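You operate a simulated robot arm through the tools that you are given. There is no shell and no other tool.

You run a simulated robot arm. Do the job below in one go: nothing can be reset, and whatever is moved stays where it is left.

## Task
Drain the foul purple tank, close its valve, then refill it to 3 L.
Fine: the pump must be on to fill; switch off after.

The check looks at the end state, three seconds after you hand in, the way a careful person would. Anything else that was tipped, shoved, dropped, spilled or broken makes it a failure.

## Robot
A 6-joint arm with a two-finger gripper, fixed in place. Base frame: the origin is at the foot of the arm, x ahead of it, y to its left, z up. Units: mm, rad, N and s.
Its first joint turns from -2.897 to 2.897 rad. Payload 2.45 kg.
Tool frame: the origin (TCP) lies between the finger pads and is the grasp point; the fingertips stand 20 mm ahead of it; z points along the fingers, y is the line along which they close. The gripper opens to 140 mm. The gripper's body begins 168 mm behind the TCP.
Orientation is told as [roll, pitch, yaw] about the base's x, y, z axes, in that order, counted from this pose: with the fingers straight down and closing along the base's y, the tool's x points along the base's -x, its y along +y and its z along -z.

## Interface
- The arm moves only by the tool move_arm. Its argument "commands" is a list that holds one entry, the list of rows, each a list of 7 numbers: the finger opening in cm, from 0 to 14, then the shift along the tool's x, y, z in cm, then the turn, a rotation vector about the tool's x, y, z in rad. In form: [[[grip, x, y, z, wx, wy, wz], ...]]. A call has 1 to 20 rows; each row shifts and turns the commanded pose from where the row before left it, along the tool's axes as they then stand. A row lasts 0.2 s, in which the tool goes at most 50 mm and 0.15 rad; a call with a longer step from one row to the next is refused whole, and so is a gripper value outside its range. Where a pose cannot be reached the arm comes as near as it can. A force on the tool above 80 N (or 10 N above the force at the start of the call, whichever is more), or a blocked arm, ends the call early, and 0.2 s more pass. Each finger travels about 45 mm/s and halts on what it meets, pressing with about 33 N; the grip force reading is that of the motor and also rises with nothing between the fingers. The clock runs only during rows and for 0.2 s after the last one: add rows that do not move to give the fingers time. The reply holds the time, the measured pose of the TCP, the force on the tool along the base axes, the opening and the grip force, in the units named above and with some noise, with the torque about the TCP (base axes, N m) and any sound that the robot's microphone picked up.
- Cameras (640 x 400 px; columns grow to the right, rows downward): "scene" is fixed at [48, 500.9, 1454.8]; the picture's right is [-0.68, -0.73, 0.00], its down [-0.24, 0.23, -0.94] and it looks along [0.69, -0.64, -0.33] (base axes); focal length 328 px, centre (320, 200). "wrist" rides on the gripper at [78, 11, -209] in the tool frame; the picture's right is [-0.14, 0.99, 0.00], its down [-0.92, -0.13, -0.37] and it looks along [-0.36, -0.05, 0.93] (tool axes); focal length 280 px, centre (320, 200). There is no depth. A picture from a camera that has moved, and an enlarged one, comes with that camera's place and axes in the base frame and with its lens.
- grab_frame(camera): a new picture of that camera. No time passes.
- zoom(camera, box): a new picture of the part [left, top, right, bottom] of that camera's present view, enlarged. No time passes.
- sign_off(): hands the job in; it is judged then, once.

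Places have to be worked out from the pictures, the camera data and where the tool is seen. Open the gripper and draw the arm clear of the work before you hand the job in, unless the task says otherwise.

The tools are called after "Request:" as a command line: name --argument value ..., lists and objects as JSON in quotes. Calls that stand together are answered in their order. move_arm: Moves the arm, as the interface text tells. Its arguments: {"type":"object","properties":{"commands":{"type":"array","items":{"type":"array","items":{"type":"array","items":{"type":"number"}}}}},"required":["commands"]} The other tools are called the same way: grab_frame (camera) takes a picture; zoom (camera, box) takes an enlarged picture of a part of a camera's view; sign_off () hands the job in.

At the start:

```text
clock: 0.0
tool_pos: [632.0, 19.3, 1223.1]
orientation: [0.0, -0.003, -0.001]
force: [-0.1, -0.4, 0.1]
moment: [-0.03, 0.0, -0.03]
width: 139.9
finger_force: 0.1
```

scene: 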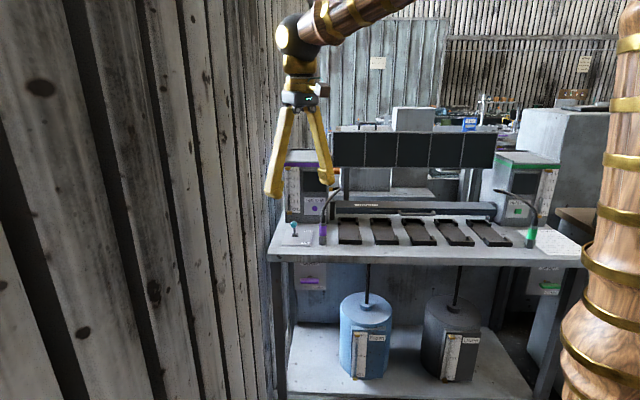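
wrist: 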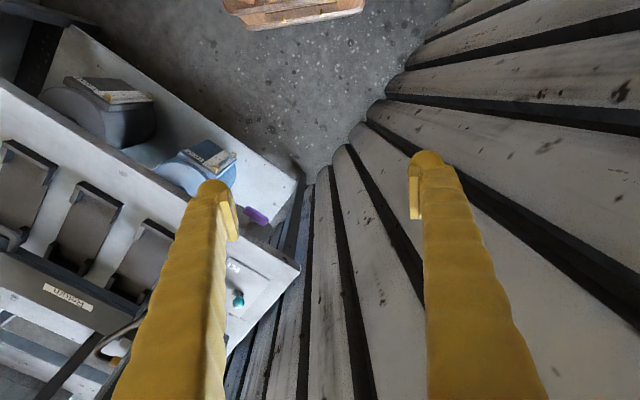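

I start by looking closer at the bench: the purple-marked and green-marked tanks, the lever/toggle and labels.

Request:
zoom --camera "scene" --box '[260, 120, 420, 220]'

Request:
zoom --camera "scene" --box '[260, 200, 420, 300]'

Request:
zoom --camera "scene" --box '[440, 120, 600, 220]'

Request:
zoom --camera "scene" --box '[440, 200, 600, 300]'

Request:
zoom --camera "scene" --box '[320, 280, 500, 392]'

Request:
zoom --camera "wrist" --box '[140, 100, 330, 380]'

```text
4.00 times, centred on (340, 170) of scene
camera zoom: at [48.0, 500.9, 1454.8], right [-0.68, -0.73, 0.0], down [-0.24, 0.23, -0.94], along [0.69, -0.64, -0.33], focal length 1312 px, centre (240, 320)
```

zoom: 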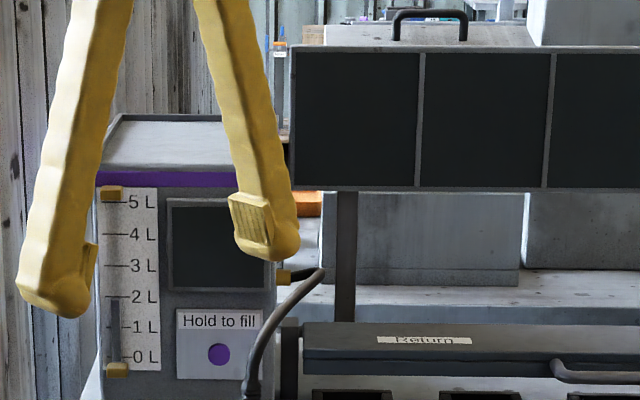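

```text
4.00 times, centred on (340, 250) of scene
camera zoom: at [48.0, 500.9, 1454.8], right [-0.68, -0.73, 0.0], down [-0.24, 0.23, -0.94], along [0.69, -0.64, -0.33], focal length 1312 px, centre (240, 0)
```

zoom: 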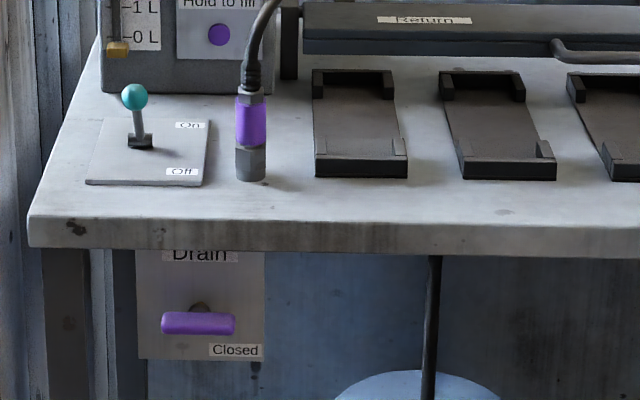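

```text
4.00 times, centred on (520, 170) of scene
camera zoom: at [48.0, 500.9, 1454.8], right [-0.68, -0.73, 0.0], down [-0.24, 0.23, -0.94], along [0.69, -0.64, -0.33], focal length 1312 px, centre (-480, 320)
```

zoom: 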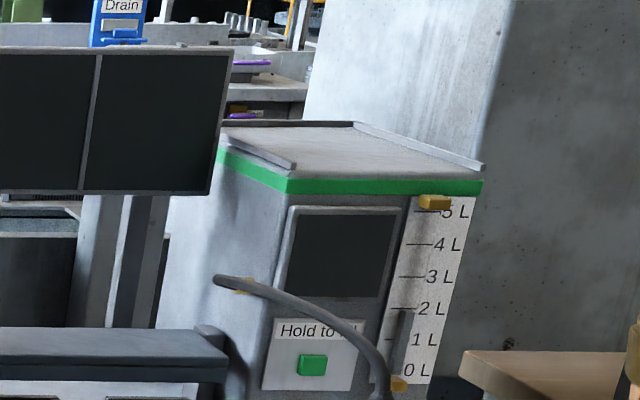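

```text
4.00 times, centred on (520, 250) of scene
camera zoom: at [48.0, 500.9, 1454.8], right [-0.68, -0.73, 0.0], down [-0.24, 0.23, -0.94], along [0.69, -0.64, -0.33], focal length 1312 px, centre (-480, 0)
```

zoom: 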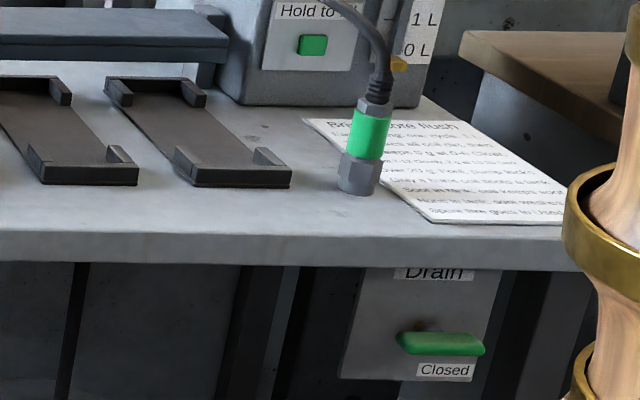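

```text
3.56 times, centred on (410, 336) of scene
camera zoom: at [48.0, 500.9, 1454.8], right [-0.68, -0.73, 0.0], down [-0.24, 0.23, -0.94], along [0.69, -0.64, -0.33], focal length 1166 px, centre (0, -284)
```

zoom: 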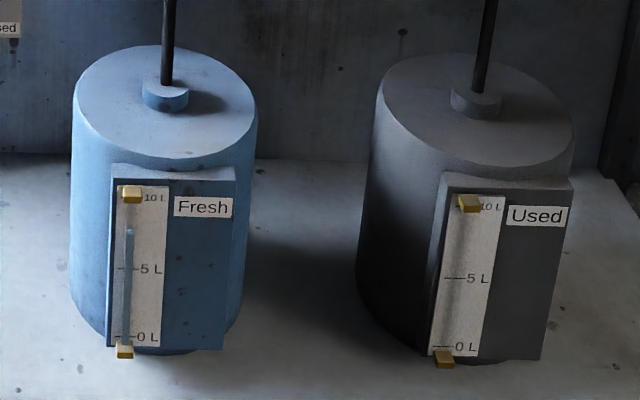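

```text
1.43 times, centred on (235, 240) of wrist
camera zoom: at [553.1, 29.9, 1430.9], right [0.14, 0.99, 0.0], down [0.92, -0.13, 0.37], along [0.37, -0.05, -0.93], focal length 401 px, centre (441, 143)
```

zoom: 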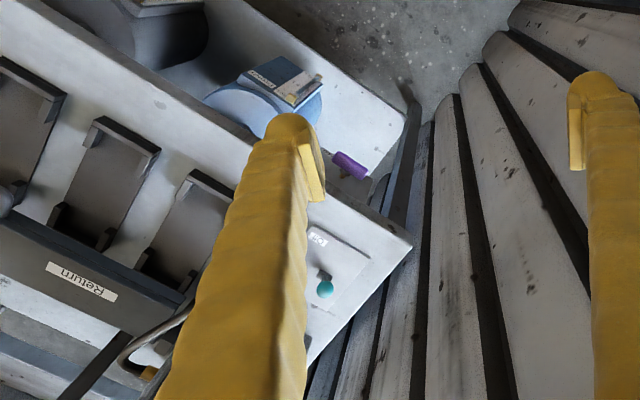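

There is a notice on the bench at the right; I zoom in to read it, and on the purple panel and drain.

Request:
zoom --camera "scene" --box '[510, 225, 590, 275]'

Request:
zoom --camera "scene" --box '[280, 155, 340, 193]'

Request:
zoom --camera "scene" --box '[280, 190, 340, 228]'

Request:
zoom --camera "scene" --box '[270, 215, 330, 253]'

Request:
zoom --camera "scene" --box '[285, 255, 345, 293]'

Request:
zoom --camera "scene" --box '[340, 0, 640, 188]'

```text
8.00 times, centred on (550, 250) of scene
camera zoom: at [48.0, 500.9, 1454.8], right [-0.68, -0.73, 0.0], down [-0.24, 0.23, -0.94], along [0.69, -0.64, -0.33], focal length 2623 px, centre (-1520, -200)
```

zoom: 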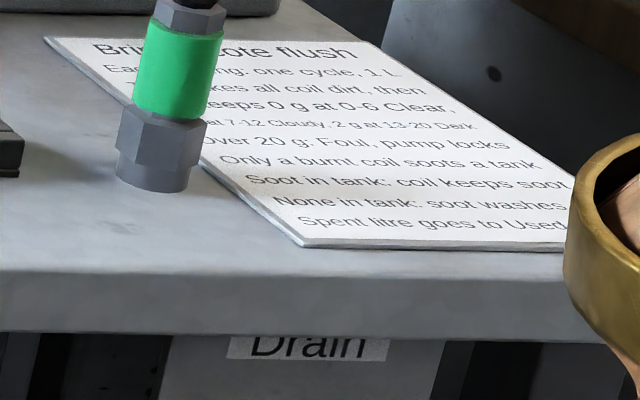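

```text
10.53 times, centred on (310, 174) of scene
camera zoom: at [48.0, 500.9, 1454.8], right [-0.68, -0.73, 0.0], down [-0.24, 0.23, -0.94], along [0.69, -0.64, -0.33], focal length 3452 px, centre (425, 474)
```

zoom: 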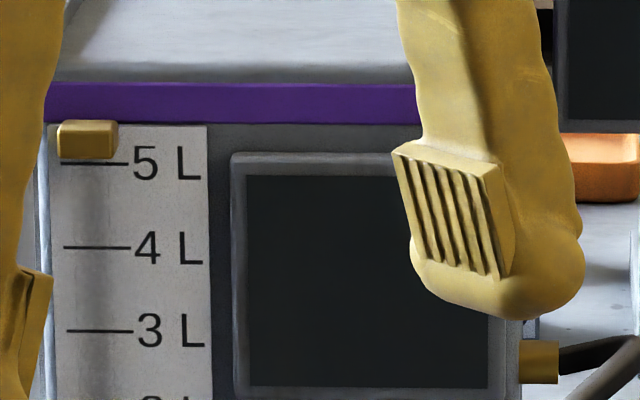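

```text
10.53 times, centred on (310, 209) of scene
camera zoom: at [48.0, 500.9, 1454.8], right [-0.68, -0.73, 0.0], down [-0.24, 0.23, -0.94], along [0.69, -0.64, -0.33], focal length 3452 px, centre (425, 105)
```

zoom: 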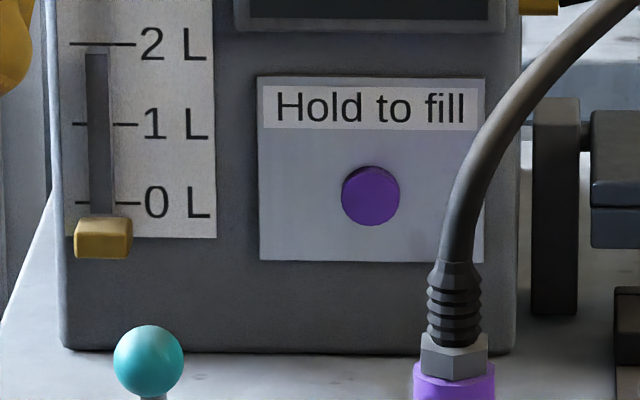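

```text
10.53 times, centred on (300, 234) of scene
camera zoom: at [48.0, 500.9, 1454.8], right [-0.68, -0.73, 0.0], down [-0.24, 0.23, -0.94], along [0.69, -0.64, -0.33], focal length 3452 px, centre (530, -158)
```

zoom: 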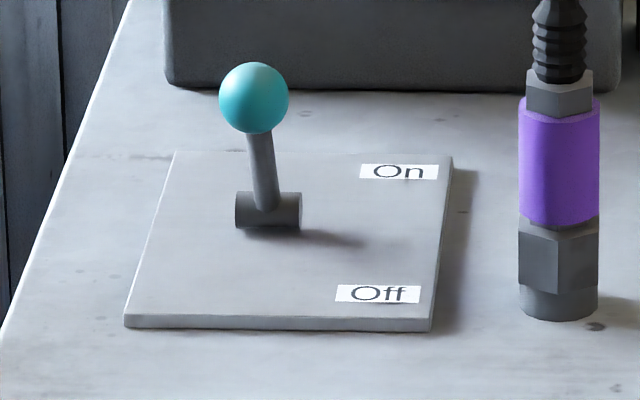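

```text
10.53 times, centred on (315, 274) of scene
camera zoom: at [48.0, 500.9, 1454.8], right [-0.68, -0.73, 0.0], down [-0.24, 0.23, -0.94], along [0.69, -0.64, -0.33], focal length 3452 px, centre (373, -579)
```

zoom: 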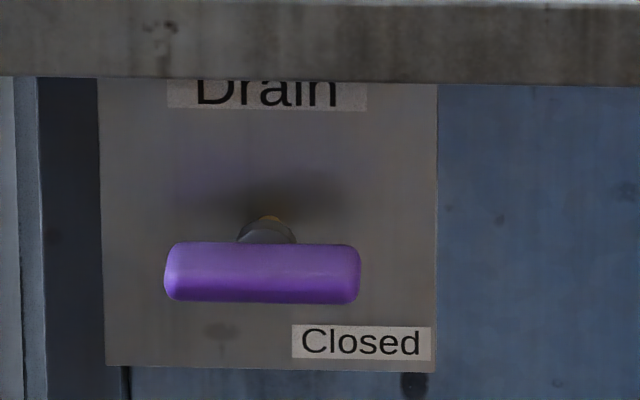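

```text
2.13 times, centred on (490, 94) of scene
camera zoom: at [48.0, 500.9, 1454.8], right [-0.68, -0.73, 0.0], down [-0.24, 0.23, -0.94], along [0.69, -0.64, -0.33], focal length 698 px, centre (-42, 426)
```

zoom: 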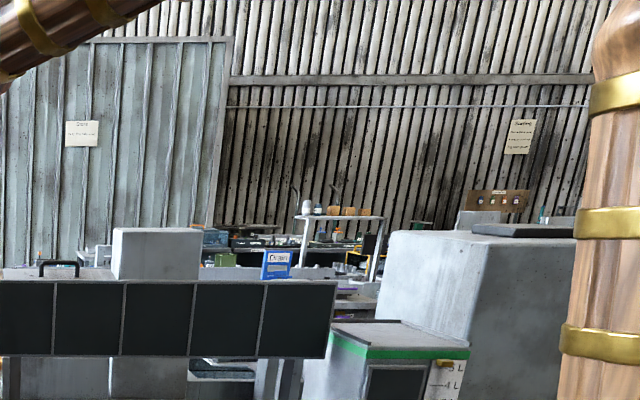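

The purple tank stands at about 2 L of dark liquid. Triangulating the two views gives the table top at z≈887, the pump lever ball at about (942,-195,963) leaning toward "Off", and the purple drain handle at about (830,-172,782), with the bench running at 45°. I first turn the tool to face the bench: yaw, then pitch to horizontal, staying in place.

Request:
move_arm --commands '[[[6, 0, 0, 0, 0, 0, 0.131], [6, 0, 0, 0, 0, 0, 0.131], [6, 0, 0, 0, 0, 0, 0.131], [6, 0, 0, 0, 0, 0, 0.131], [6, 0, 0, 0, 0, 0, 0.131], [6, 0, 0, 0, 0, 0, 0.13], [6, 0, 0, 0, 0, -0.14, 0], [6, 0, 0, 0, 0, -0.14, 0], [6, 0, 0, 0, 0, -0.14, 0], [6, 0, 0, 0, 0, -0.14, 0], [6, 0, 0, 0, 0, -0.14, 0]]]'

```text
clock: 2.4
tool_pos: [631.3, 17.6, 1222.2]
orientation: [0.003, -0.701, -0.788]
force: [0.0, -0.7, 0.0]
moment: [-0.03, -0.01, 0.01]
width: 60.0
finger_force: 0.1
```

The tool turned as expected (tilted 40°, facing the bench). I take both pictures for a better view of the work.

Request:
grab_frame --camera "wrist"

Request:
grab_frame --camera "scene"

```text
taken
camera wrist: at [501.3, 163.9, 1330.9], right [0.78, 0.63, 0.09], down [0.24, -0.42, 0.88], along [0.59, -0.66, -0.47], focal length 280 px, centre (320, 200)
```

wrist: 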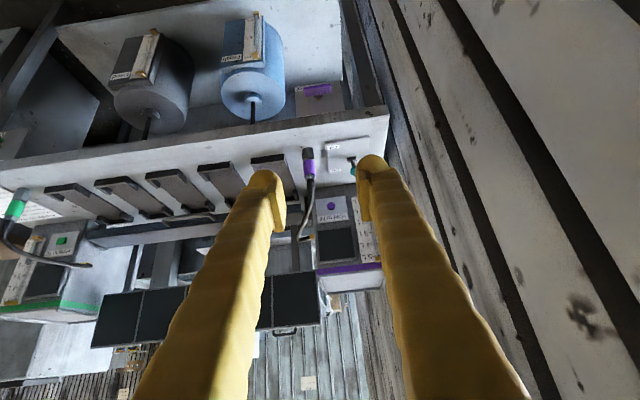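

```text
taken
```

scene: 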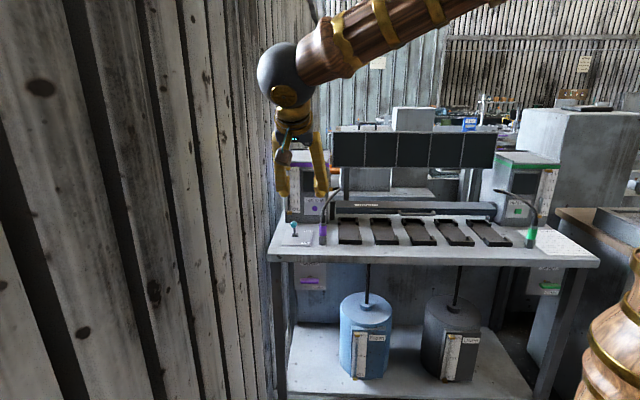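

The wrist view (upside down) shows the purple drain handle on its plate under the bench, the lever, hose and tank. I zoom in for details.

Request:
zoom --camera "wrist" --box '[270, 70, 398, 150]'

Request:
zoom --camera "wrist" --box '[270, 130, 398, 210]'

Request:
zoom --camera "wrist" --box '[270, 190, 398, 270]'

```text
5.00 times, centred on (334, 110) of wrist
camera zoom: at [501.3, 163.9, 1330.9], right [0.78, 0.63, 0.09], down [0.24, -0.42, 0.88], along [0.59, -0.66, -0.47], focal length 1402 px, centre (250, 650)
```

zoom: 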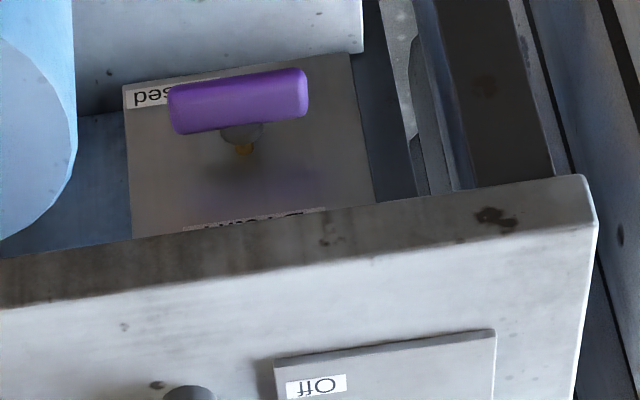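

```text
5.00 times, centred on (334, 170) of wrist
camera zoom: at [501.3, 163.9, 1330.9], right [0.78, 0.63, 0.09], down [0.24, -0.42, 0.88], along [0.59, -0.66, -0.47], focal length 1402 px, centre (250, 350)
```

zoom: 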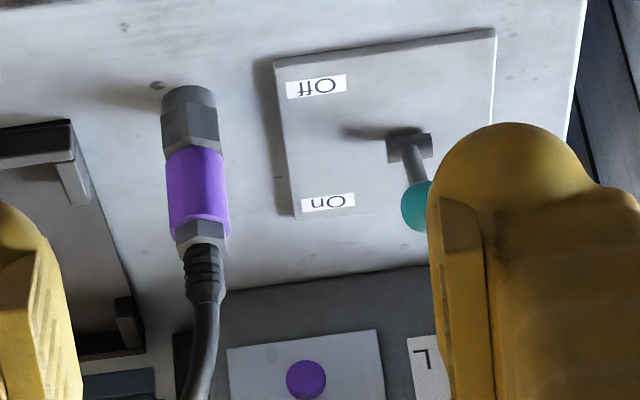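

```text
5.00 times, centred on (334, 230) of wrist
camera zoom: at [501.3, 163.9, 1330.9], right [0.78, 0.63, 0.09], down [0.24, -0.42, 0.88], along [0.59, -0.66, -0.47], focal length 1402 px, centre (250, 50)
```

zoom: 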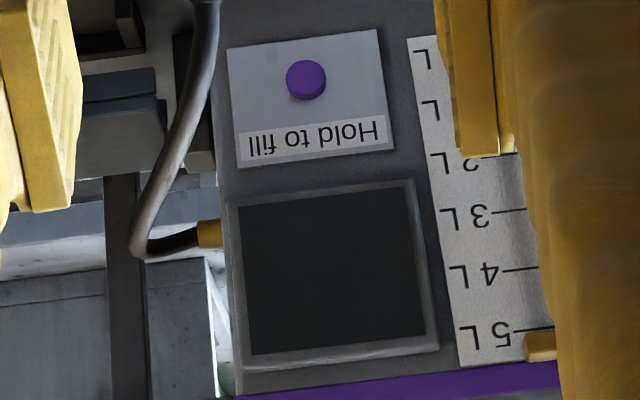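

Handle centre comes out at (831,-172,781), 32 mm in front of its plate. I finish pitching the tool to horizontal, then lower it in front of the valve for a straight look, well short of the bench edge.

Request:
move_arm --commands '[[[6, 0, 0, 0, 0, -0.145, 0], [6, 0, 0, 0, 0, -0.145, 0], [6, 0, 0, 0, 0, -0.145, 0], [6, 0, 0, 0, 0, -0.145, 0], [6, 0, 0, 0, 0, -0.145, 0], [6, 0, 0, 0, 0, -0.145, 0], [6, 4, 0, 0, 0, 0, 0], [6, 4, 0, 0, 0, 0, 0], [6, 4, 0, 0, 0, 0, 0], [6, 4, 0, 0, 0, 0, 0]]]'

Request:
grab_frame --camera "scene"

```text
clock: 4.6
tool_pos: [632.8, 19.6, 1062.5]
orientation: [1.617, -1.568, -2.402]
force: [0.5, -0.8, 0.6]
moment: [0.0, 0.0, 0.01]
width: 60.5
finger_force: 0.1
```

```text
taken
```

scene: 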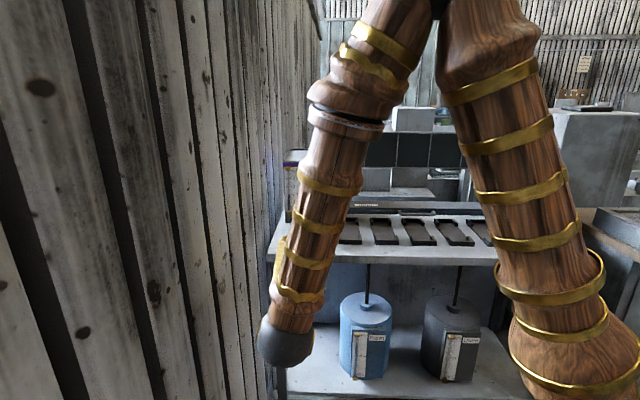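

The arm stays clear of everything; the elbow is up and the tool points horizontally at the bench. I lower a further 272 mm and go 40 mm forward to look straight at the valve.

Request:
move_arm --commands '[[[6, 4.2, 0, 0.6, 0, 0, 0], [6, 4.2, 0, 0.6, 0, 0, 0], [6, 4.2, 0, 0.6, 0, 0, 0], [6, 4.2, 0, 0.6, 0, 0, 0], [6, 4.2, 0, 0.6, 0, 0, 0], [6, 4.2, 0, 0.6, 0, 0, 0], [6, 2.0, 0, 0.4, 0, 0, 0]]]'

Request:
grab_frame --camera "wrist"

Request:
grab_frame --camera "scene"

```text
clock: 6.2
tool_pos: [657.2, -1.0, 990.4]
orientation: [-0.956, -1.54, 0.172]
force: [0.2, -0.2, -0.7]
moment: [0.0, 0.0, 0.05]
width: 60.3
finger_force: 0.0
out of reach, approached as far as the arm can: row 1, 2, 3, 4, 5, 6, 7
```

```text
taken
camera wrist: at [514.3, 155.8, 915.2], right [0.7, 0.7, 0.11], down [-0.32, 0.18, 0.93], along [0.63, -0.69, 0.35], focal length 280 px, centre (320, 200)
```

wrist: 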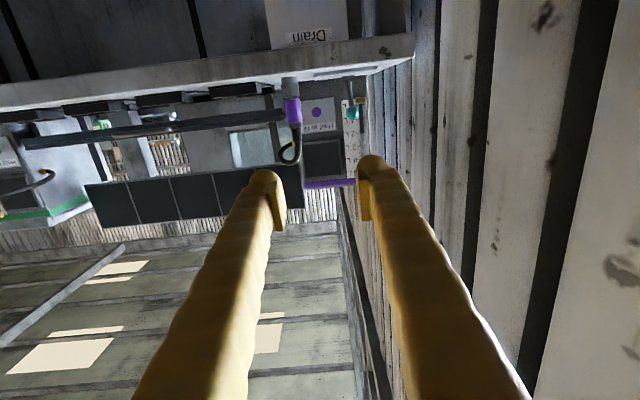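

```text
taken
```

scene: 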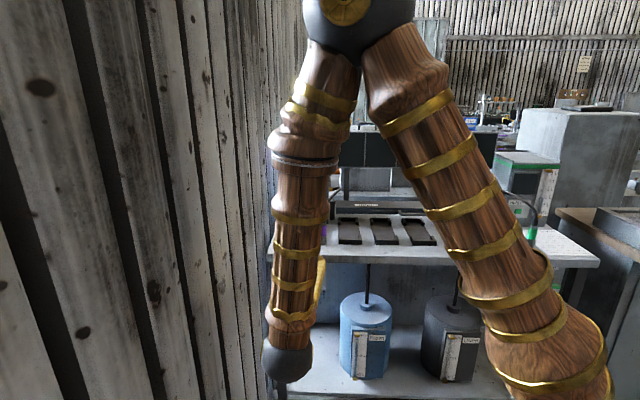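

The arm could not get lower at that spot (stopped at z≈990, too close to its base for this wrist bend). I go forward 120 mm, where the fold is easier and still clear of the bench edge (n≈710), and see where it ends up.

Request:
move_arm --commands '[[[6, 0, 0, 3, 0, 0, 0], [6, 0, 0, 3, 0, 0, 0], [6, 0, 0, 3, 0, 0, 0], [6, 0, 0, 3, 0, 0, 0], [6, 0, 0, 0, 0, 0, 0]]]'

Request:
grab_frame --camera "scene"

```text
clock: 7.4
tool_pos: [747.7, -84.7, 998.8]
orientation: [1.047, -1.568, -1.833]
force: [0.4, -0.3, 0.5]
moment: [0.0, -0.01, -0.01]
width: 60.4
finger_force: 0.0
out of reach, approached as far as the arm can: row 1
```

```text
taken
```

scene: 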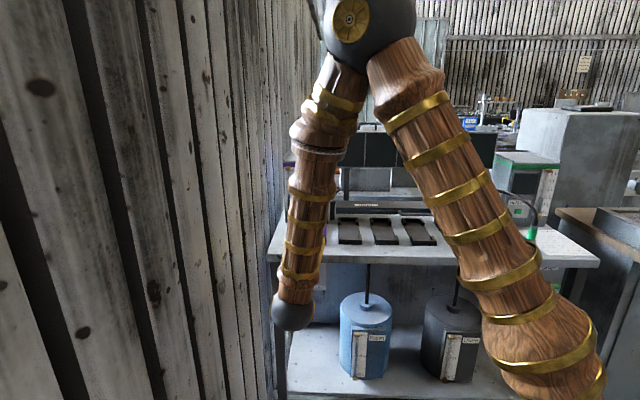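

Now at n≈588, z≈999, in reach again. I try lowering from here toward valve height.

Request:
move_arm --commands '[[[6, 4, 0, 0, 0, 0, 0], [6, 4, 0, 0, 0, 0, 0], [6, 4, 0, 0, 0, 0, 0], [6, 4, 0, 0, 0, 0, 0], [6, 4, 0, 0, 0, 0, 0], [6, 0, 0, 0, 0, 0, 0]]]'

Request:
grab_frame --camera "wrist"

Request:
grab_frame --camera "scene"

```text
clock: 8.8
tool_pos: [825.8, -54.8, 895.6]
orientation: [-1.094, -1.547, 0.299]
force: [0.1, -1.2, -0.2]
moment: [0.02, 0.01, 0.01]
width: 59.9
finger_force: 0.1
out of reach, approached as far as the arm can: row 1, 2, 3, 4, 5
```

```text
taken
camera wrist: at [684.5, 102.0, 819.1], right [0.71, 0.69, 0.12], down [-0.33, 0.18, 0.93], along [0.62, -0.7, 0.36], focal length 280 px, centre (320, 200)
```

wrist: 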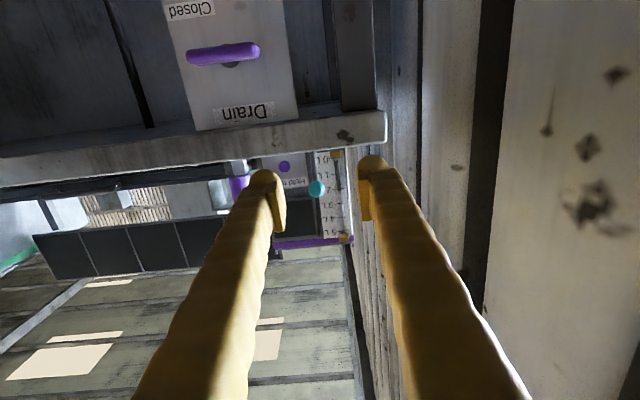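

```text
taken
```

scene: 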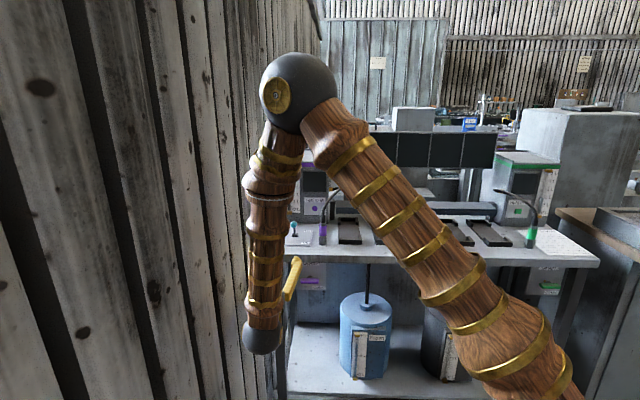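

The arm deviated sideways toward the wall (b≈-545) because the wrist bend is at its limit; the tool will have to tilt downward for the valve. I first zoom on the valve plate, since this view shows it well.

Request:
zoom --camera "wrist" --box '[140, 0, 340, 125]'

Request:
zoom --camera "wrist" --box '[220, 120, 380, 260]'

```text
3.20 times, centred on (240, 62) of wrist
camera zoom: at [684.5, 102.0, 819.1], right [0.71, 0.69, 0.12], down [-0.33, 0.18, 0.93], along [0.62, -0.7, 0.36], focal length 897 px, centre (576, 640)
```

zoom: 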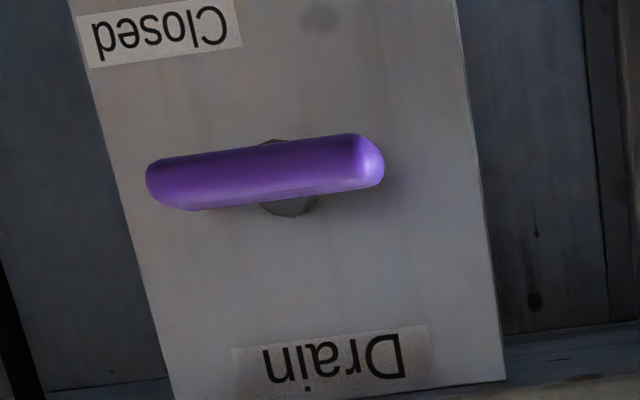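

```text
2.86 times, centred on (300, 190) of wrist
camera zoom: at [684.5, 102.0, 819.1], right [0.71, 0.69, 0.12], down [-0.33, 0.18, 0.93], along [0.62, -0.7, 0.36], focal length 801 px, centre (377, 229)
```

zoom: 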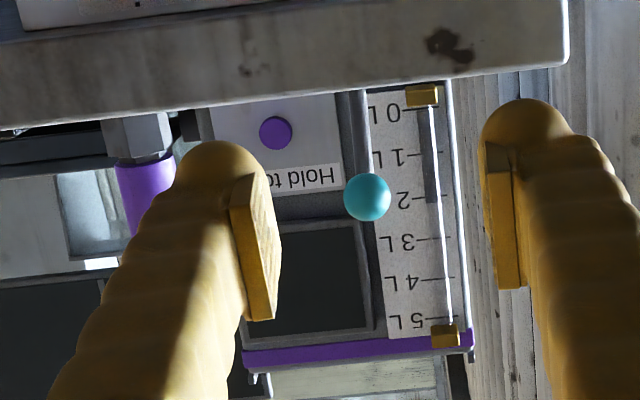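

The plate shows only a "Closed" label and a plain quarter-turn bar, centre about (830,-173,778). I back off from the wall, raise slightly, close the fingers and tilt the tool 20° downward so the wrist has more room.

Request:
move_arm --commands '[[[0, -2, -3.3, -1, 0, 0.117, 0], [0, -1, -3.3, -1, 0, 0.117, 0], [0, 0, -3.3, -1, 0, 0.117, 0], [0, 0, 0, 0, 0, 0, 0]]]'

Request:
grab_frame --camera "scene"

Request:
grab_frame --camera "wrist"

```text
clock: 9.8
tool_pos: [734.7, -105.2, 928.9]
orientation: [0.004, -1.218, -0.789]
force: [-0.1, -1.2, 0.3]
moment: [0.03, -0.01, -0.03]
width: 0.0
finger_force: 22.3
```

```text
taken
```

scene: 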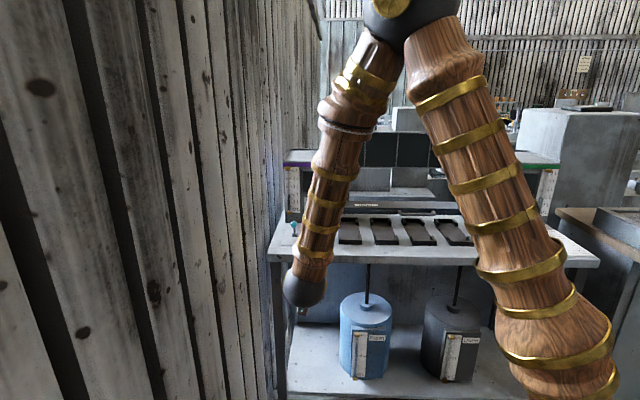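

```text
taken
camera wrist: at [584.6, 60.8, 927.7], right [0.73, 0.67, 0.13], down [-0.11, -0.07, 0.99], along [0.67, -0.74, 0.02], focal length 280 px, centre (320, 200)
```

wrist: 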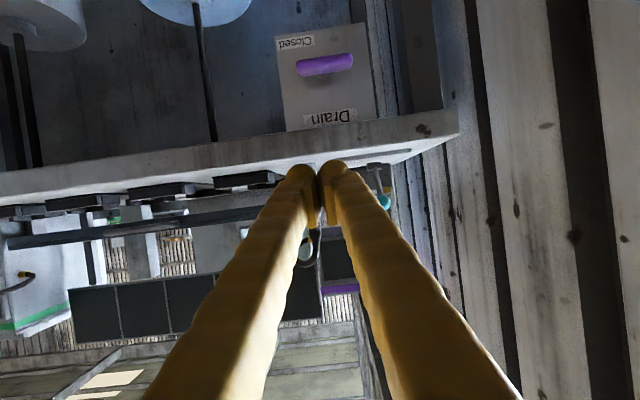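

Now at n≈594, b≈-445, z≈929 with a 20° downward tilt, and the closer view puts the handle centre at about (829,-171,775). I descend to a spot in front of and below the handle's right end (n=650, b≈-430, z=735).

Request:
move_arm --commands '[[[0, 3.25, -0.3, 2.39, 0, 0, 0], [0, 3.25, -0.3, 2.39, 0, 0, 0], [0, 3.25, -0.3, 2.39, 0, 0, 0], [0, 3.25, -0.3, 2.39, 0, 0, 0], [0, 3.25, -0.3, 2.39, 0, 0, 0], [0, 0, 0, 0, 0, 0, 0]]]'

Request:
grab_frame --camera "scene"

Request:
grab_frame --camera "wrist"

```text
clock: 11.2
tool_pos: [815.3, -143.9, 796.6]
orientation: [-0.066, -1.207, -0.735]
force: [0.3, 0.1, 0.5]
moment: [-0.03, 0.02, -0.01]
width: 0.0
finger_force: 29.9
out of reach, approached as far as the arm can: row 2, 3, 4, 5
```

```text
taken
```

scene: 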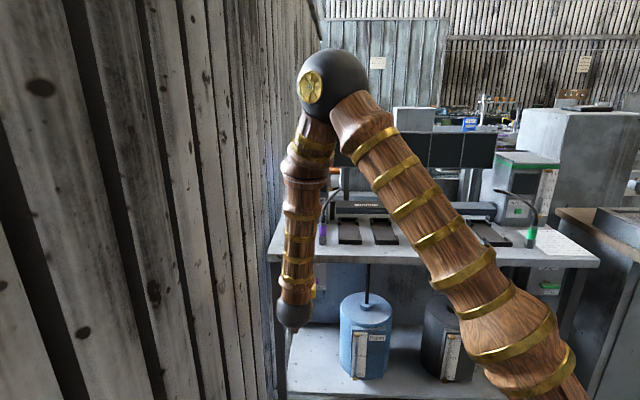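

```text
taken
camera wrist: at [667.0, 23.5, 796.8], right [0.74, 0.66, 0.11], down [-0.09, -0.06, 0.99], along [0.66, -0.75, 0.01], focal length 280 px, centre (320, 200)
```

wrist: 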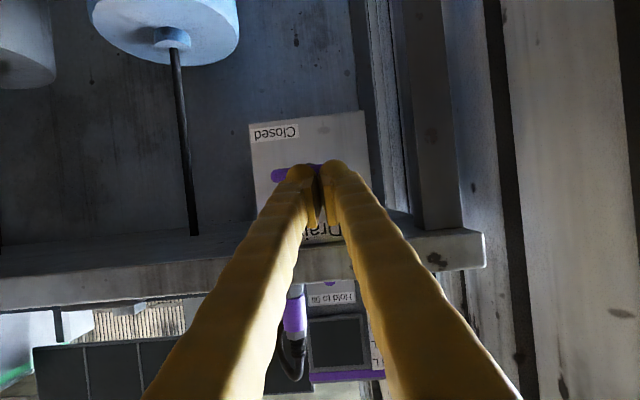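

The arm again stopped short (now n≈678, z≈797): the forearm is near its steepest allowed angle, so I need a steeper tool tilt (about 40°), which lifts the wrist. I back off and up, tilting further down while doing so.

Request:
move_arm --commands '[[[0, -1.6, -1.3, -2.7, 0, 0, 0], [0, -1.6, -1.3, -2.7, -0.007, 0.111, 0.006], [0, -1.6, -1.3, -2.7, -0.007, 0.111, 0.006], [0, 0, 0, 0, -0.006, 0.112, 0.006], [0, 0, 0, 0, 0, 0, 0]]]'

Request:
grab_frame --camera "wrist"

Request:
grab_frame --camera "scene"

```text
clock: 12.4
tool_pos: [753.0, -128.8, 880.2]
orientation: [0.042, -0.882, -0.809]
force: [0.5, 0.7, 0.4]
moment: [0.0, -0.04, 0.01]
width: 0.0
finger_force: 29.2
out of reach, approached as far as the arm can: row 1
```

```text
taken
camera wrist: at [608.7, 27.5, 951.2], right [0.75, 0.64, 0.13], down [0.11, -0.32, 0.94], along [0.65, -0.7, -0.31], focal length 280 px, centre (320, 200)
```

wrist: 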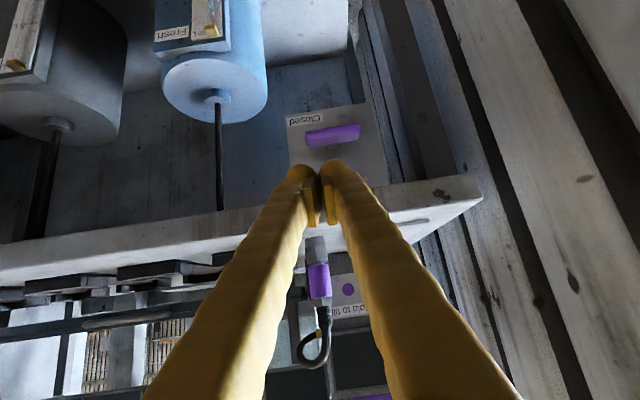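

```text
taken
```

scene: 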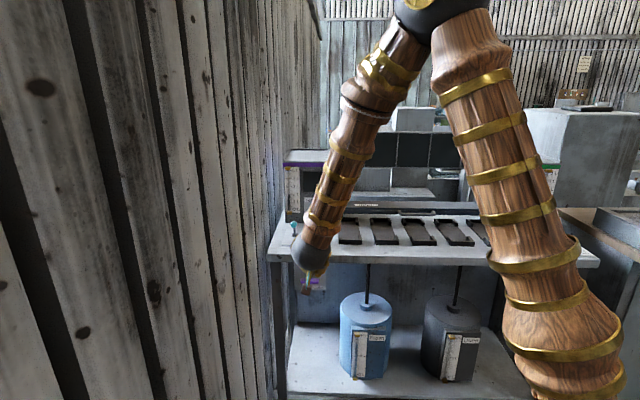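

Now at n≈623, b≈-441, z≈880 with ~40° tilt, in reach; handle re-measured at (830,-172.6,776). I advance along the tool axis over the right end of the handle, under the table edge, stopping short to check.

Request:
move_arm --commands '[[[0, -0.4, -0.64, 3.1, 0.0235, 0.009, -0.015], [0, 0, 0, 2.4, 0, 0, 0], [0, 0, 0, 2.4, 0, 0, 0], [0, 0, 0, 0, 0, 0, 0]]]'

Request:
grab_frame --camera "wrist"

Request:
grab_frame --camera "scene"

```text
clock: 13.4
tool_pos: [795.1, -177.5, 833.0]
orientation: [0.001, -0.875, -0.785]
force: [0.5, -0.1, 0.1]
moment: [-0.01, 0.04, 0.03]
width: 0.2
finger_force: 29.5
```

```text
taken
camera wrist: at [653.3, -19.6, 905.4], right [0.76, 0.64, 0.11], down [0.13, -0.31, 0.94], along [0.63, -0.71, -0.31], focal length 280 px, centre (320, 200)
```

wrist: 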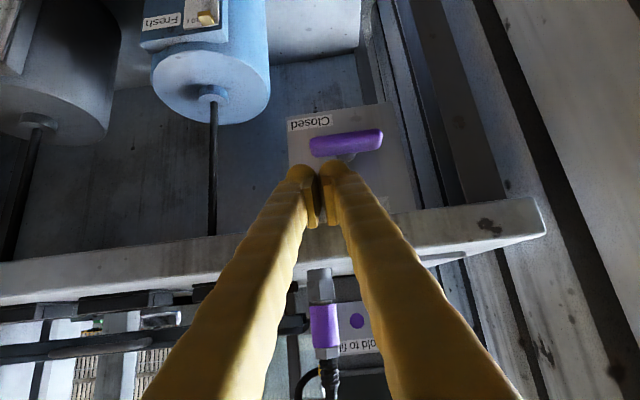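

```text
taken
```

scene: 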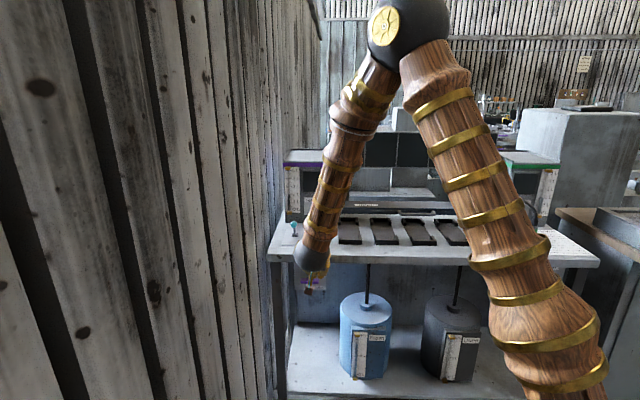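

The fingertip is 20 mm short of and above the handle's right end (handle centre now measured at z≈777). I move in over the bar and press its right end down about 7 mm to test which way it turns.

Request:
move_arm --commands '[[[0, 0, 0, 2.0, 0, 0, 0], [0, 0.46, -0.5, 0.386, 0, 0, 0], [0, 0.46, -0.4, 0.386, 0, 0, 0], [0, 0, 0, 0, 0, 0, 0]]]'

Request:
grab_frame --camera "wrist"

Request:
zoom --camera "scene" --box '[270, 235, 350, 285]'

```text
clock: 14.4
tool_pos: [800.5, -194.1, 807.4]
orientation: [0.0, -0.876, -0.787]
force: [0.7, 0.4, -0.3]
moment: [0.03, 0.01, 0.01]
width: 0.1
finger_force: 29.4
```

```text
taken
camera wrist: at [658.3, -36.5, 880.5], right [0.76, 0.64, 0.11], down [0.13, -0.31, 0.94], along [0.63, -0.71, -0.31], focal length 280 px, centre (320, 200)
```

wrist: 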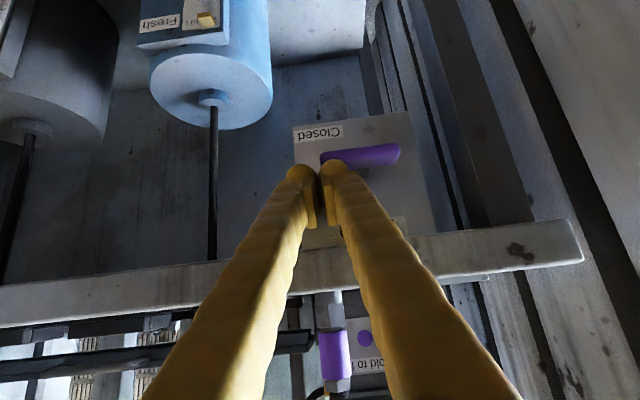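

```text
8.00 times, centred on (310, 260) of scene
camera zoom: at [48.0, 500.9, 1454.8], right [-0.68, -0.73, 0.0], down [-0.24, 0.23, -0.94], along [0.69, -0.64, -0.33], focal length 2623 px, centre (400, -280)
```

zoom: 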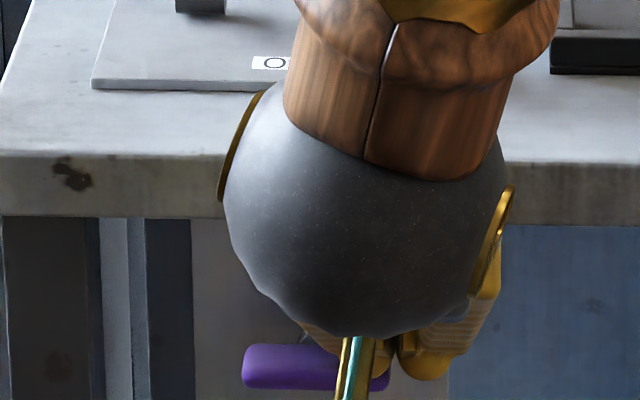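

No force yet. I zoom in on the fingertip and handle to see the gap.

Request:
zoom --camera "wrist" --box '[270, 110, 430, 210]'

```text
4.00 times, centred on (350, 160) of wrist
camera zoom: at [658.3, -36.5, 880.5], right [0.76, 0.64, 0.11], down [0.13, -0.31, 0.94], along [0.63, -0.71, -0.31], focal length 1122 px, centre (200, 360)
```

zoom: 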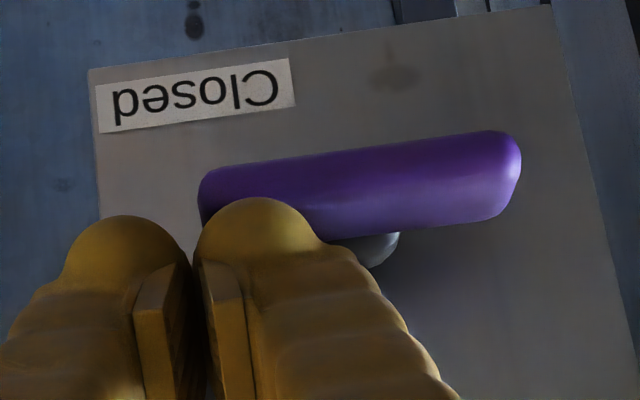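

The refined triangulation puts the bar centre at n≈712, z≈772, so the finger was just above its top face. I press another 8 mm down along the expected arc and read the force.

Request:
move_arm --commands '[[[0, 0.307, -0.3, 0.256, 0, 0, 0], [0, 0.307, -0.2, 0.256, 0, 0, 0], [0, 0, 0, 0, 0, 0, 0]]]'

Request:
zoom --camera "wrist" --box '[270, 110, 430, 210]'

```text
clock: 15.2
tool_pos: [798.5, -197.6, 804.7]
orientation: [0.005, -0.885, -0.787]
force: [-5.6, 4.9, 24.1]
moment: [0.33, -0.03, 0.2]
width: 0.1
finger_force: 29.5
stopped in row 3: the force on the tool passed its limit at 83 N (the readings are from after the stop); the commanded pose is now the measured one
```

```text
4.00 times, centred on (350, 160) of wrist
camera zoom: at [656.4, -40.0, 876.6], right [0.76, 0.64, 0.11], down [0.12, -0.3, 0.95], along [0.64, -0.71, -0.31], focal length 1122 px, centre (200, 360)
```

zoom: 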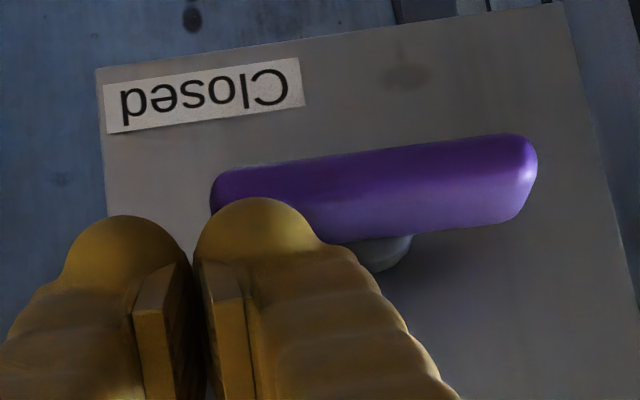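

Pressing the right end down met a hard stop (83 N, bar did not move), so it opens the other way: left end down. I retract, shift 70 mm to the left end, and re-enter just above the bar.

Request:
move_arm --commands '[[[0, 0, 0, -2.0, 0, 0, 0], [0, 0, 3.5, 0, 0, 0, 0], [0, 0, 3.5, 0, 0, 0, 0], [0, -0.96, 0, 1.15, 0, -0.009, 0], [0, 0, 0, 0, 0, 0, 0]]]'

Request:
zoom --camera "wrist" --box '[230, 90, 430, 215]'

```text
clock: 16.4
tool_pos: [847.9, -148.9, 816.4]
orientation: [0.005, -0.89, -0.787]
force: [-0.7, 0.1, -0.3]
moment: [-0.03, 0.0, 0.0]
width: 0.1
finger_force: 29.6
```

```text
3.20 times, centred on (330, 152) of wrist
camera zoom: at [705.1, 9.9, 888.0], right [0.76, 0.64, 0.11], down [0.11, -0.3, 0.95], along [0.64, -0.71, -0.3], focal length 897 px, centre (288, 352)
```

zoom: 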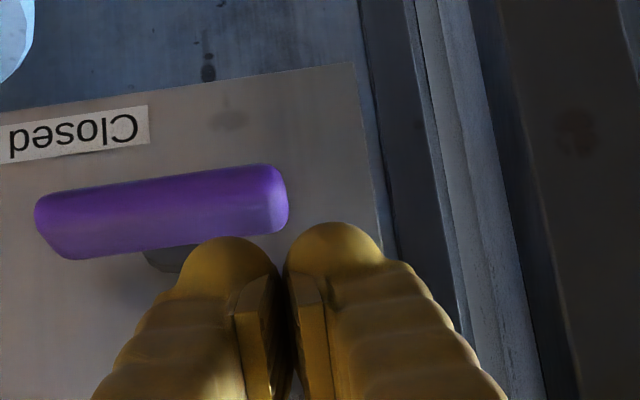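

Now over the left end of the bar (n≈705, b≈-494, z≈816). I press it down along the arc in small steps.

Request:
move_arm --commands '[[[0, 0.54, 0.35, 0.44, 0, 0, 0], [0, 0.54, 0.35, 0.44, 0, 0, 0], [0, 0.54, 0.3, 0.44, 0, 0, 0], [0, 0, 0, 0, 0, 0, 0]]]'

Request:
zoom --camera "wrist" --box '[230, 90, 430, 215]'

```text
clock: 17.4
tool_pos: [855.4, -140.0, 796.3]
orientation: [0.006, -0.893, -0.787]
force: [-0.3, -0.5, 0.5]
moment: [-0.02, 0.02, 0.0]
width: 0.0
finger_force: 29.2
```

```text
3.20 times, centred on (330, 152) of wrist
camera zoom: at [712.5, 17.9, 866.2], right [0.76, 0.64, 0.11], down [0.11, -0.3, 0.95], along [0.64, -0.71, -0.3], focal length 897 px, centre (288, 352)
```

zoom: 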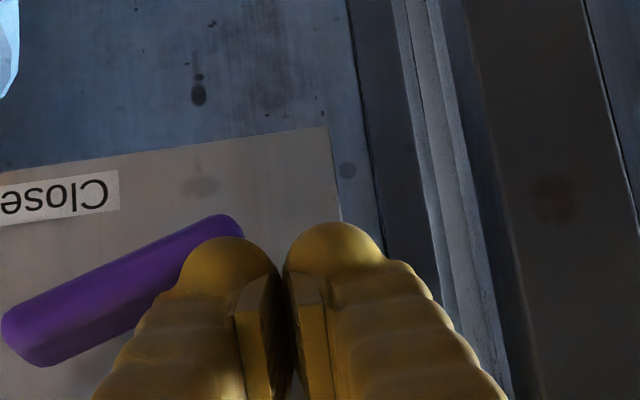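

The bar turns freely now, left end going down (about 25–30° so far). I continue along the arc.

Request:
move_arm --commands '[[[0, 0.857, -0.3, 0.69, 0, 0, 0], [0, 0.62, -0.6, 0.5, 0, 0, 0], [0, 0.467, -0.9, 0.376, 0, 0, 0], [0, 0, 0, 0, 0, 0, 0]]]'

Request:
zoom --camera "wrist" --box '[200, 70, 440, 220]'

Request:
grab_frame --camera "scene"

```text
clock: 18.3
tool_pos: [848.1, -144.6, 774.7]
orientation: [0.012, -0.897, -0.778]
force: [4.6, 7.5, -0.5]
moment: [0.02, -0.04, -0.03]
width: 0.0
finger_force: 28.9
stopped in row 4: the force on the tool passed its limit at 110 N (the readings are from after the stop); the commanded pose is now the measured one
```

```text
2.67 times, centred on (320, 145) of wrist
camera zoom: at [703.2, 10.2, 843.5], right [0.75, 0.65, 0.12], down [0.11, -0.3, 0.95], along [0.65, -0.7, -0.3], focal length 748 px, centre (320, 347)
```

zoom: 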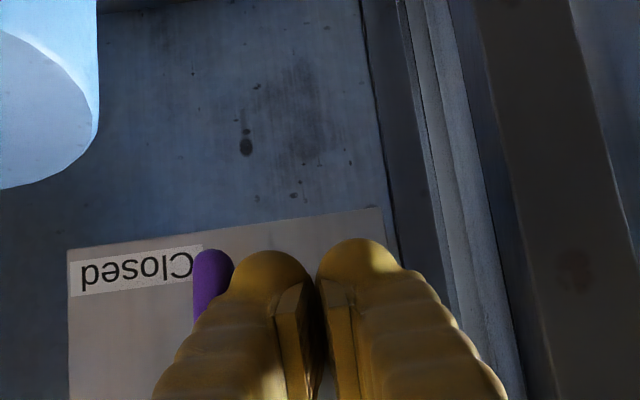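

```text
taken
```

scene: 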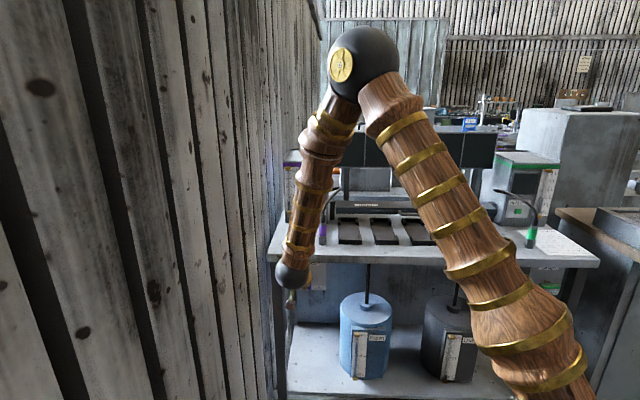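

The bar appears vertical now and met its end stop. I check the gauge and the bar from the scene camera before backing off.

Request:
zoom --camera "scene" --box '[270, 145, 350, 195]'

Request:
zoom --camera "scene" --box '[270, 180, 350, 230]'

Request:
zoom --camera "scene" --box '[270, 250, 350, 300]'

```text
8.00 times, centred on (310, 170) of scene
camera zoom: at [48.0, 500.9, 1454.8], right [-0.68, -0.73, 0.0], down [-0.24, 0.23, -0.94], along [0.69, -0.64, -0.33], focal length 2623 px, centre (400, 440)
```

zoom: 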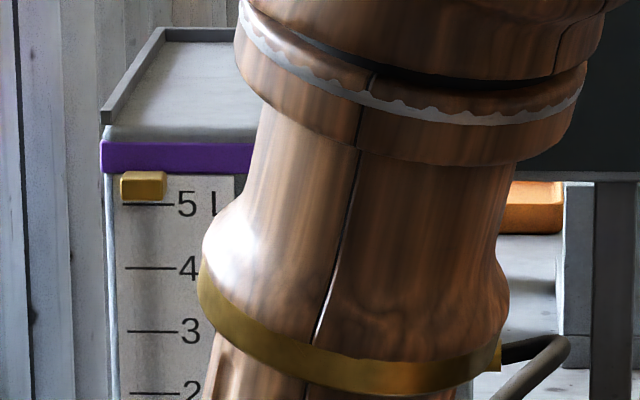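

```text
8.00 times, centred on (310, 205) of scene
camera zoom: at [48.0, 500.9, 1454.8], right [-0.68, -0.73, 0.0], down [-0.24, 0.23, -0.94], along [0.69, -0.64, -0.33], focal length 2623 px, centre (400, 160)
```

zoom: 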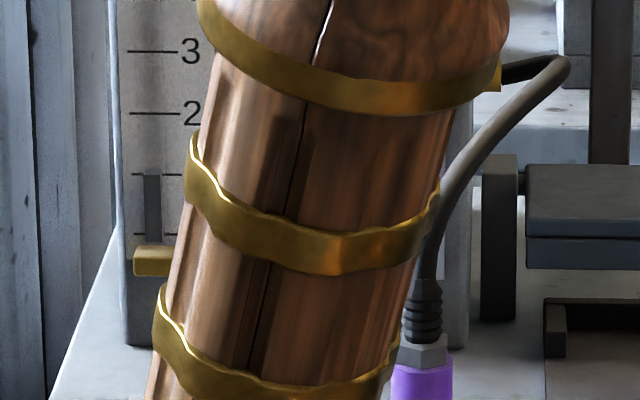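

```text
8.00 times, centred on (310, 275) of scene
camera zoom: at [48.0, 500.9, 1454.8], right [-0.68, -0.73, 0.0], down [-0.24, 0.23, -0.94], along [0.69, -0.64, -0.33], focal length 2623 px, centre (400, -400)
```

zoom: 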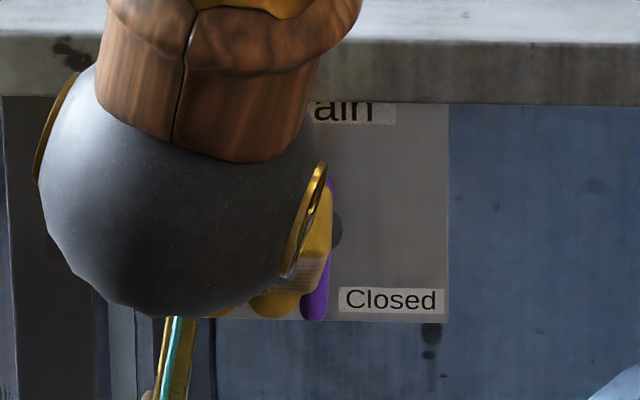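

The drain is open: the gauge already dropped from 2 L to 1 L. I ease off to the left of the bar, rise to the level of its upper end, and wait for the tank to empty.

Request:
move_arm --commands '[[[0, 0, 1.0, 0, 0.005, 0, 0.004], [0, -1.64, 0, -1.31, 0, 0, 0], [0, -1.64, 0, -1.31, 0, 0, 0], [0, 0, 0, 0, 0, 0, 0], [0, 0, 0, 0, 0, 0, 0], [0, 0, 0, 0, 0, 0, 0]]]'

Request:
zoom --camera "scene" --box '[270, 180, 350, 230]'

Request:
zoom --camera "wrist" --box '[200, 70, 440, 220]'

```text
clock: 19.7
tool_pos: [855.5, -137.0, 816.9]
orientation: [0.014, -0.896, -0.787]
force: [0.1, 0.5, 0.2]
moment: [0.02, -0.01, -0.01]
width: 0.0
finger_force: 29.1
```

```text
8.00 times, centred on (310, 205) of scene
camera zoom: at [48.0, 500.9, 1454.8], right [-0.68, -0.73, 0.0], down [-0.24, 0.23, -0.94], along [0.69, -0.64, -0.33], focal length 2623 px, centre (400, 160)
```

zoom: 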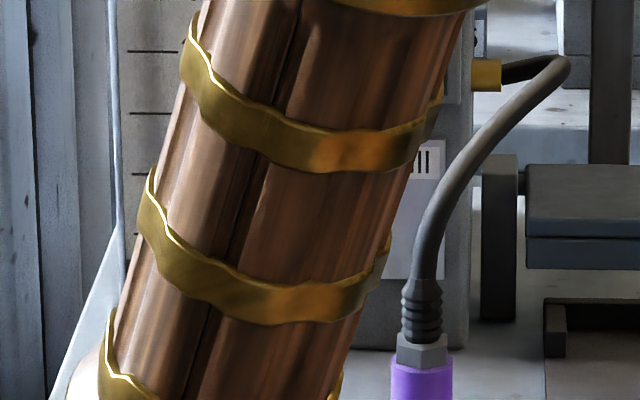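

```text
2.67 times, centred on (320, 145) of wrist
camera zoom: at [711.5, 18.8, 886.1], right [0.75, 0.65, 0.12], down [0.11, -0.3, 0.95], along [0.65, -0.7, -0.3], focal length 748 px, centre (320, 347)
```

zoom: 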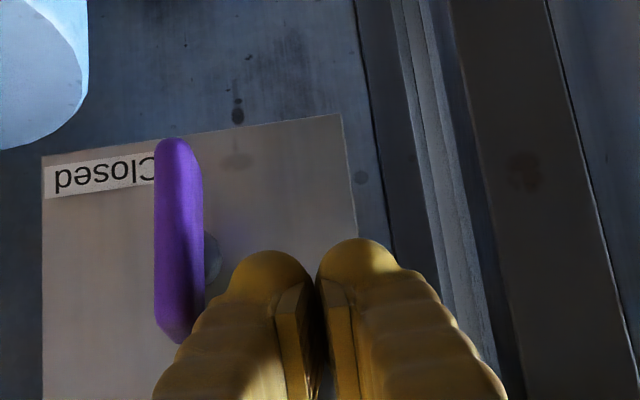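

The bar is vertical (open). The forearm hides the bottom of the gauge, so I wait two more seconds and then shift left a bit to try to see it.

Request:
move_arm --commands '[[[0, 0, 0, 0, 0, 0, 0], [0, 0, 0, 0, 0, 0, 0], [0, 0, 0, 0, 0, 0, 0], [0, 0, 0, 0, 0, 0, 0], [0, 0, 0, 0, 0, 0, 0], [0, 0, 0, 0, 0, 0, 0], [0, 0, 0, 0, 0, 0, 0], [0, 0, 0, 0, 0, 0, 0], [0, 0, 0, -3, 0, 0, 0], [0, 0, 0, -3, 0, 0, 0], [0, 0, 0, -3, 0, 0, 0], [0, 0, 0, 0, 0, 0, 0]]]'

Request:
zoom --camera "scene" --box '[270, 180, 350, 230]'

Request:
grab_frame --camera "wrist"

```text
clock: 22.3
tool_pos: [805.9, -91.5, 872.1]
orientation: [0.012, -0.896, -0.788]
force: [-0.8, -0.4, 1.2]
moment: [0.01, -0.04, 0.0]
width: 0.0
finger_force: 29.7
```

```text
8.00 times, centred on (310, 205) of scene
camera zoom: at [48.0, 500.9, 1454.8], right [-0.68, -0.73, 0.0], down [-0.24, 0.23, -0.94], along [0.69, -0.64, -0.33], focal length 2623 px, centre (400, 160)
```

zoom: 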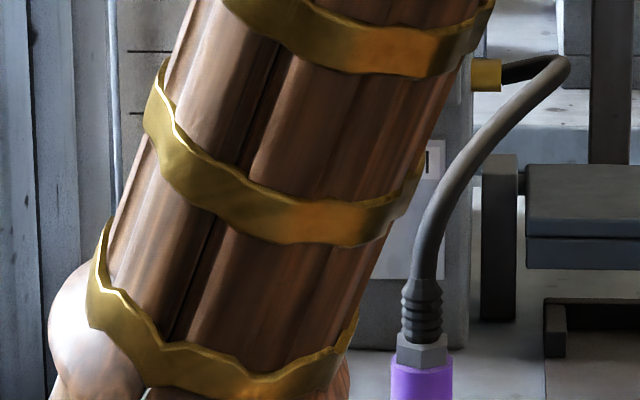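

```text
taken
camera wrist: at [661.2, 65.0, 941.4], right [0.75, 0.65, 0.12], down [0.11, -0.3, 0.95], along [0.65, -0.7, -0.3], focal length 280 px, centre (320, 200)
```

wrist: 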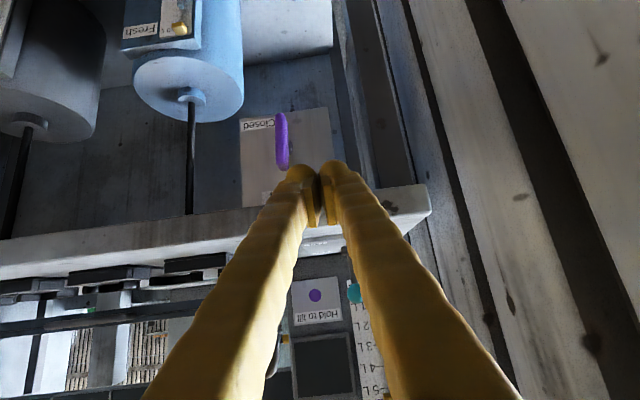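

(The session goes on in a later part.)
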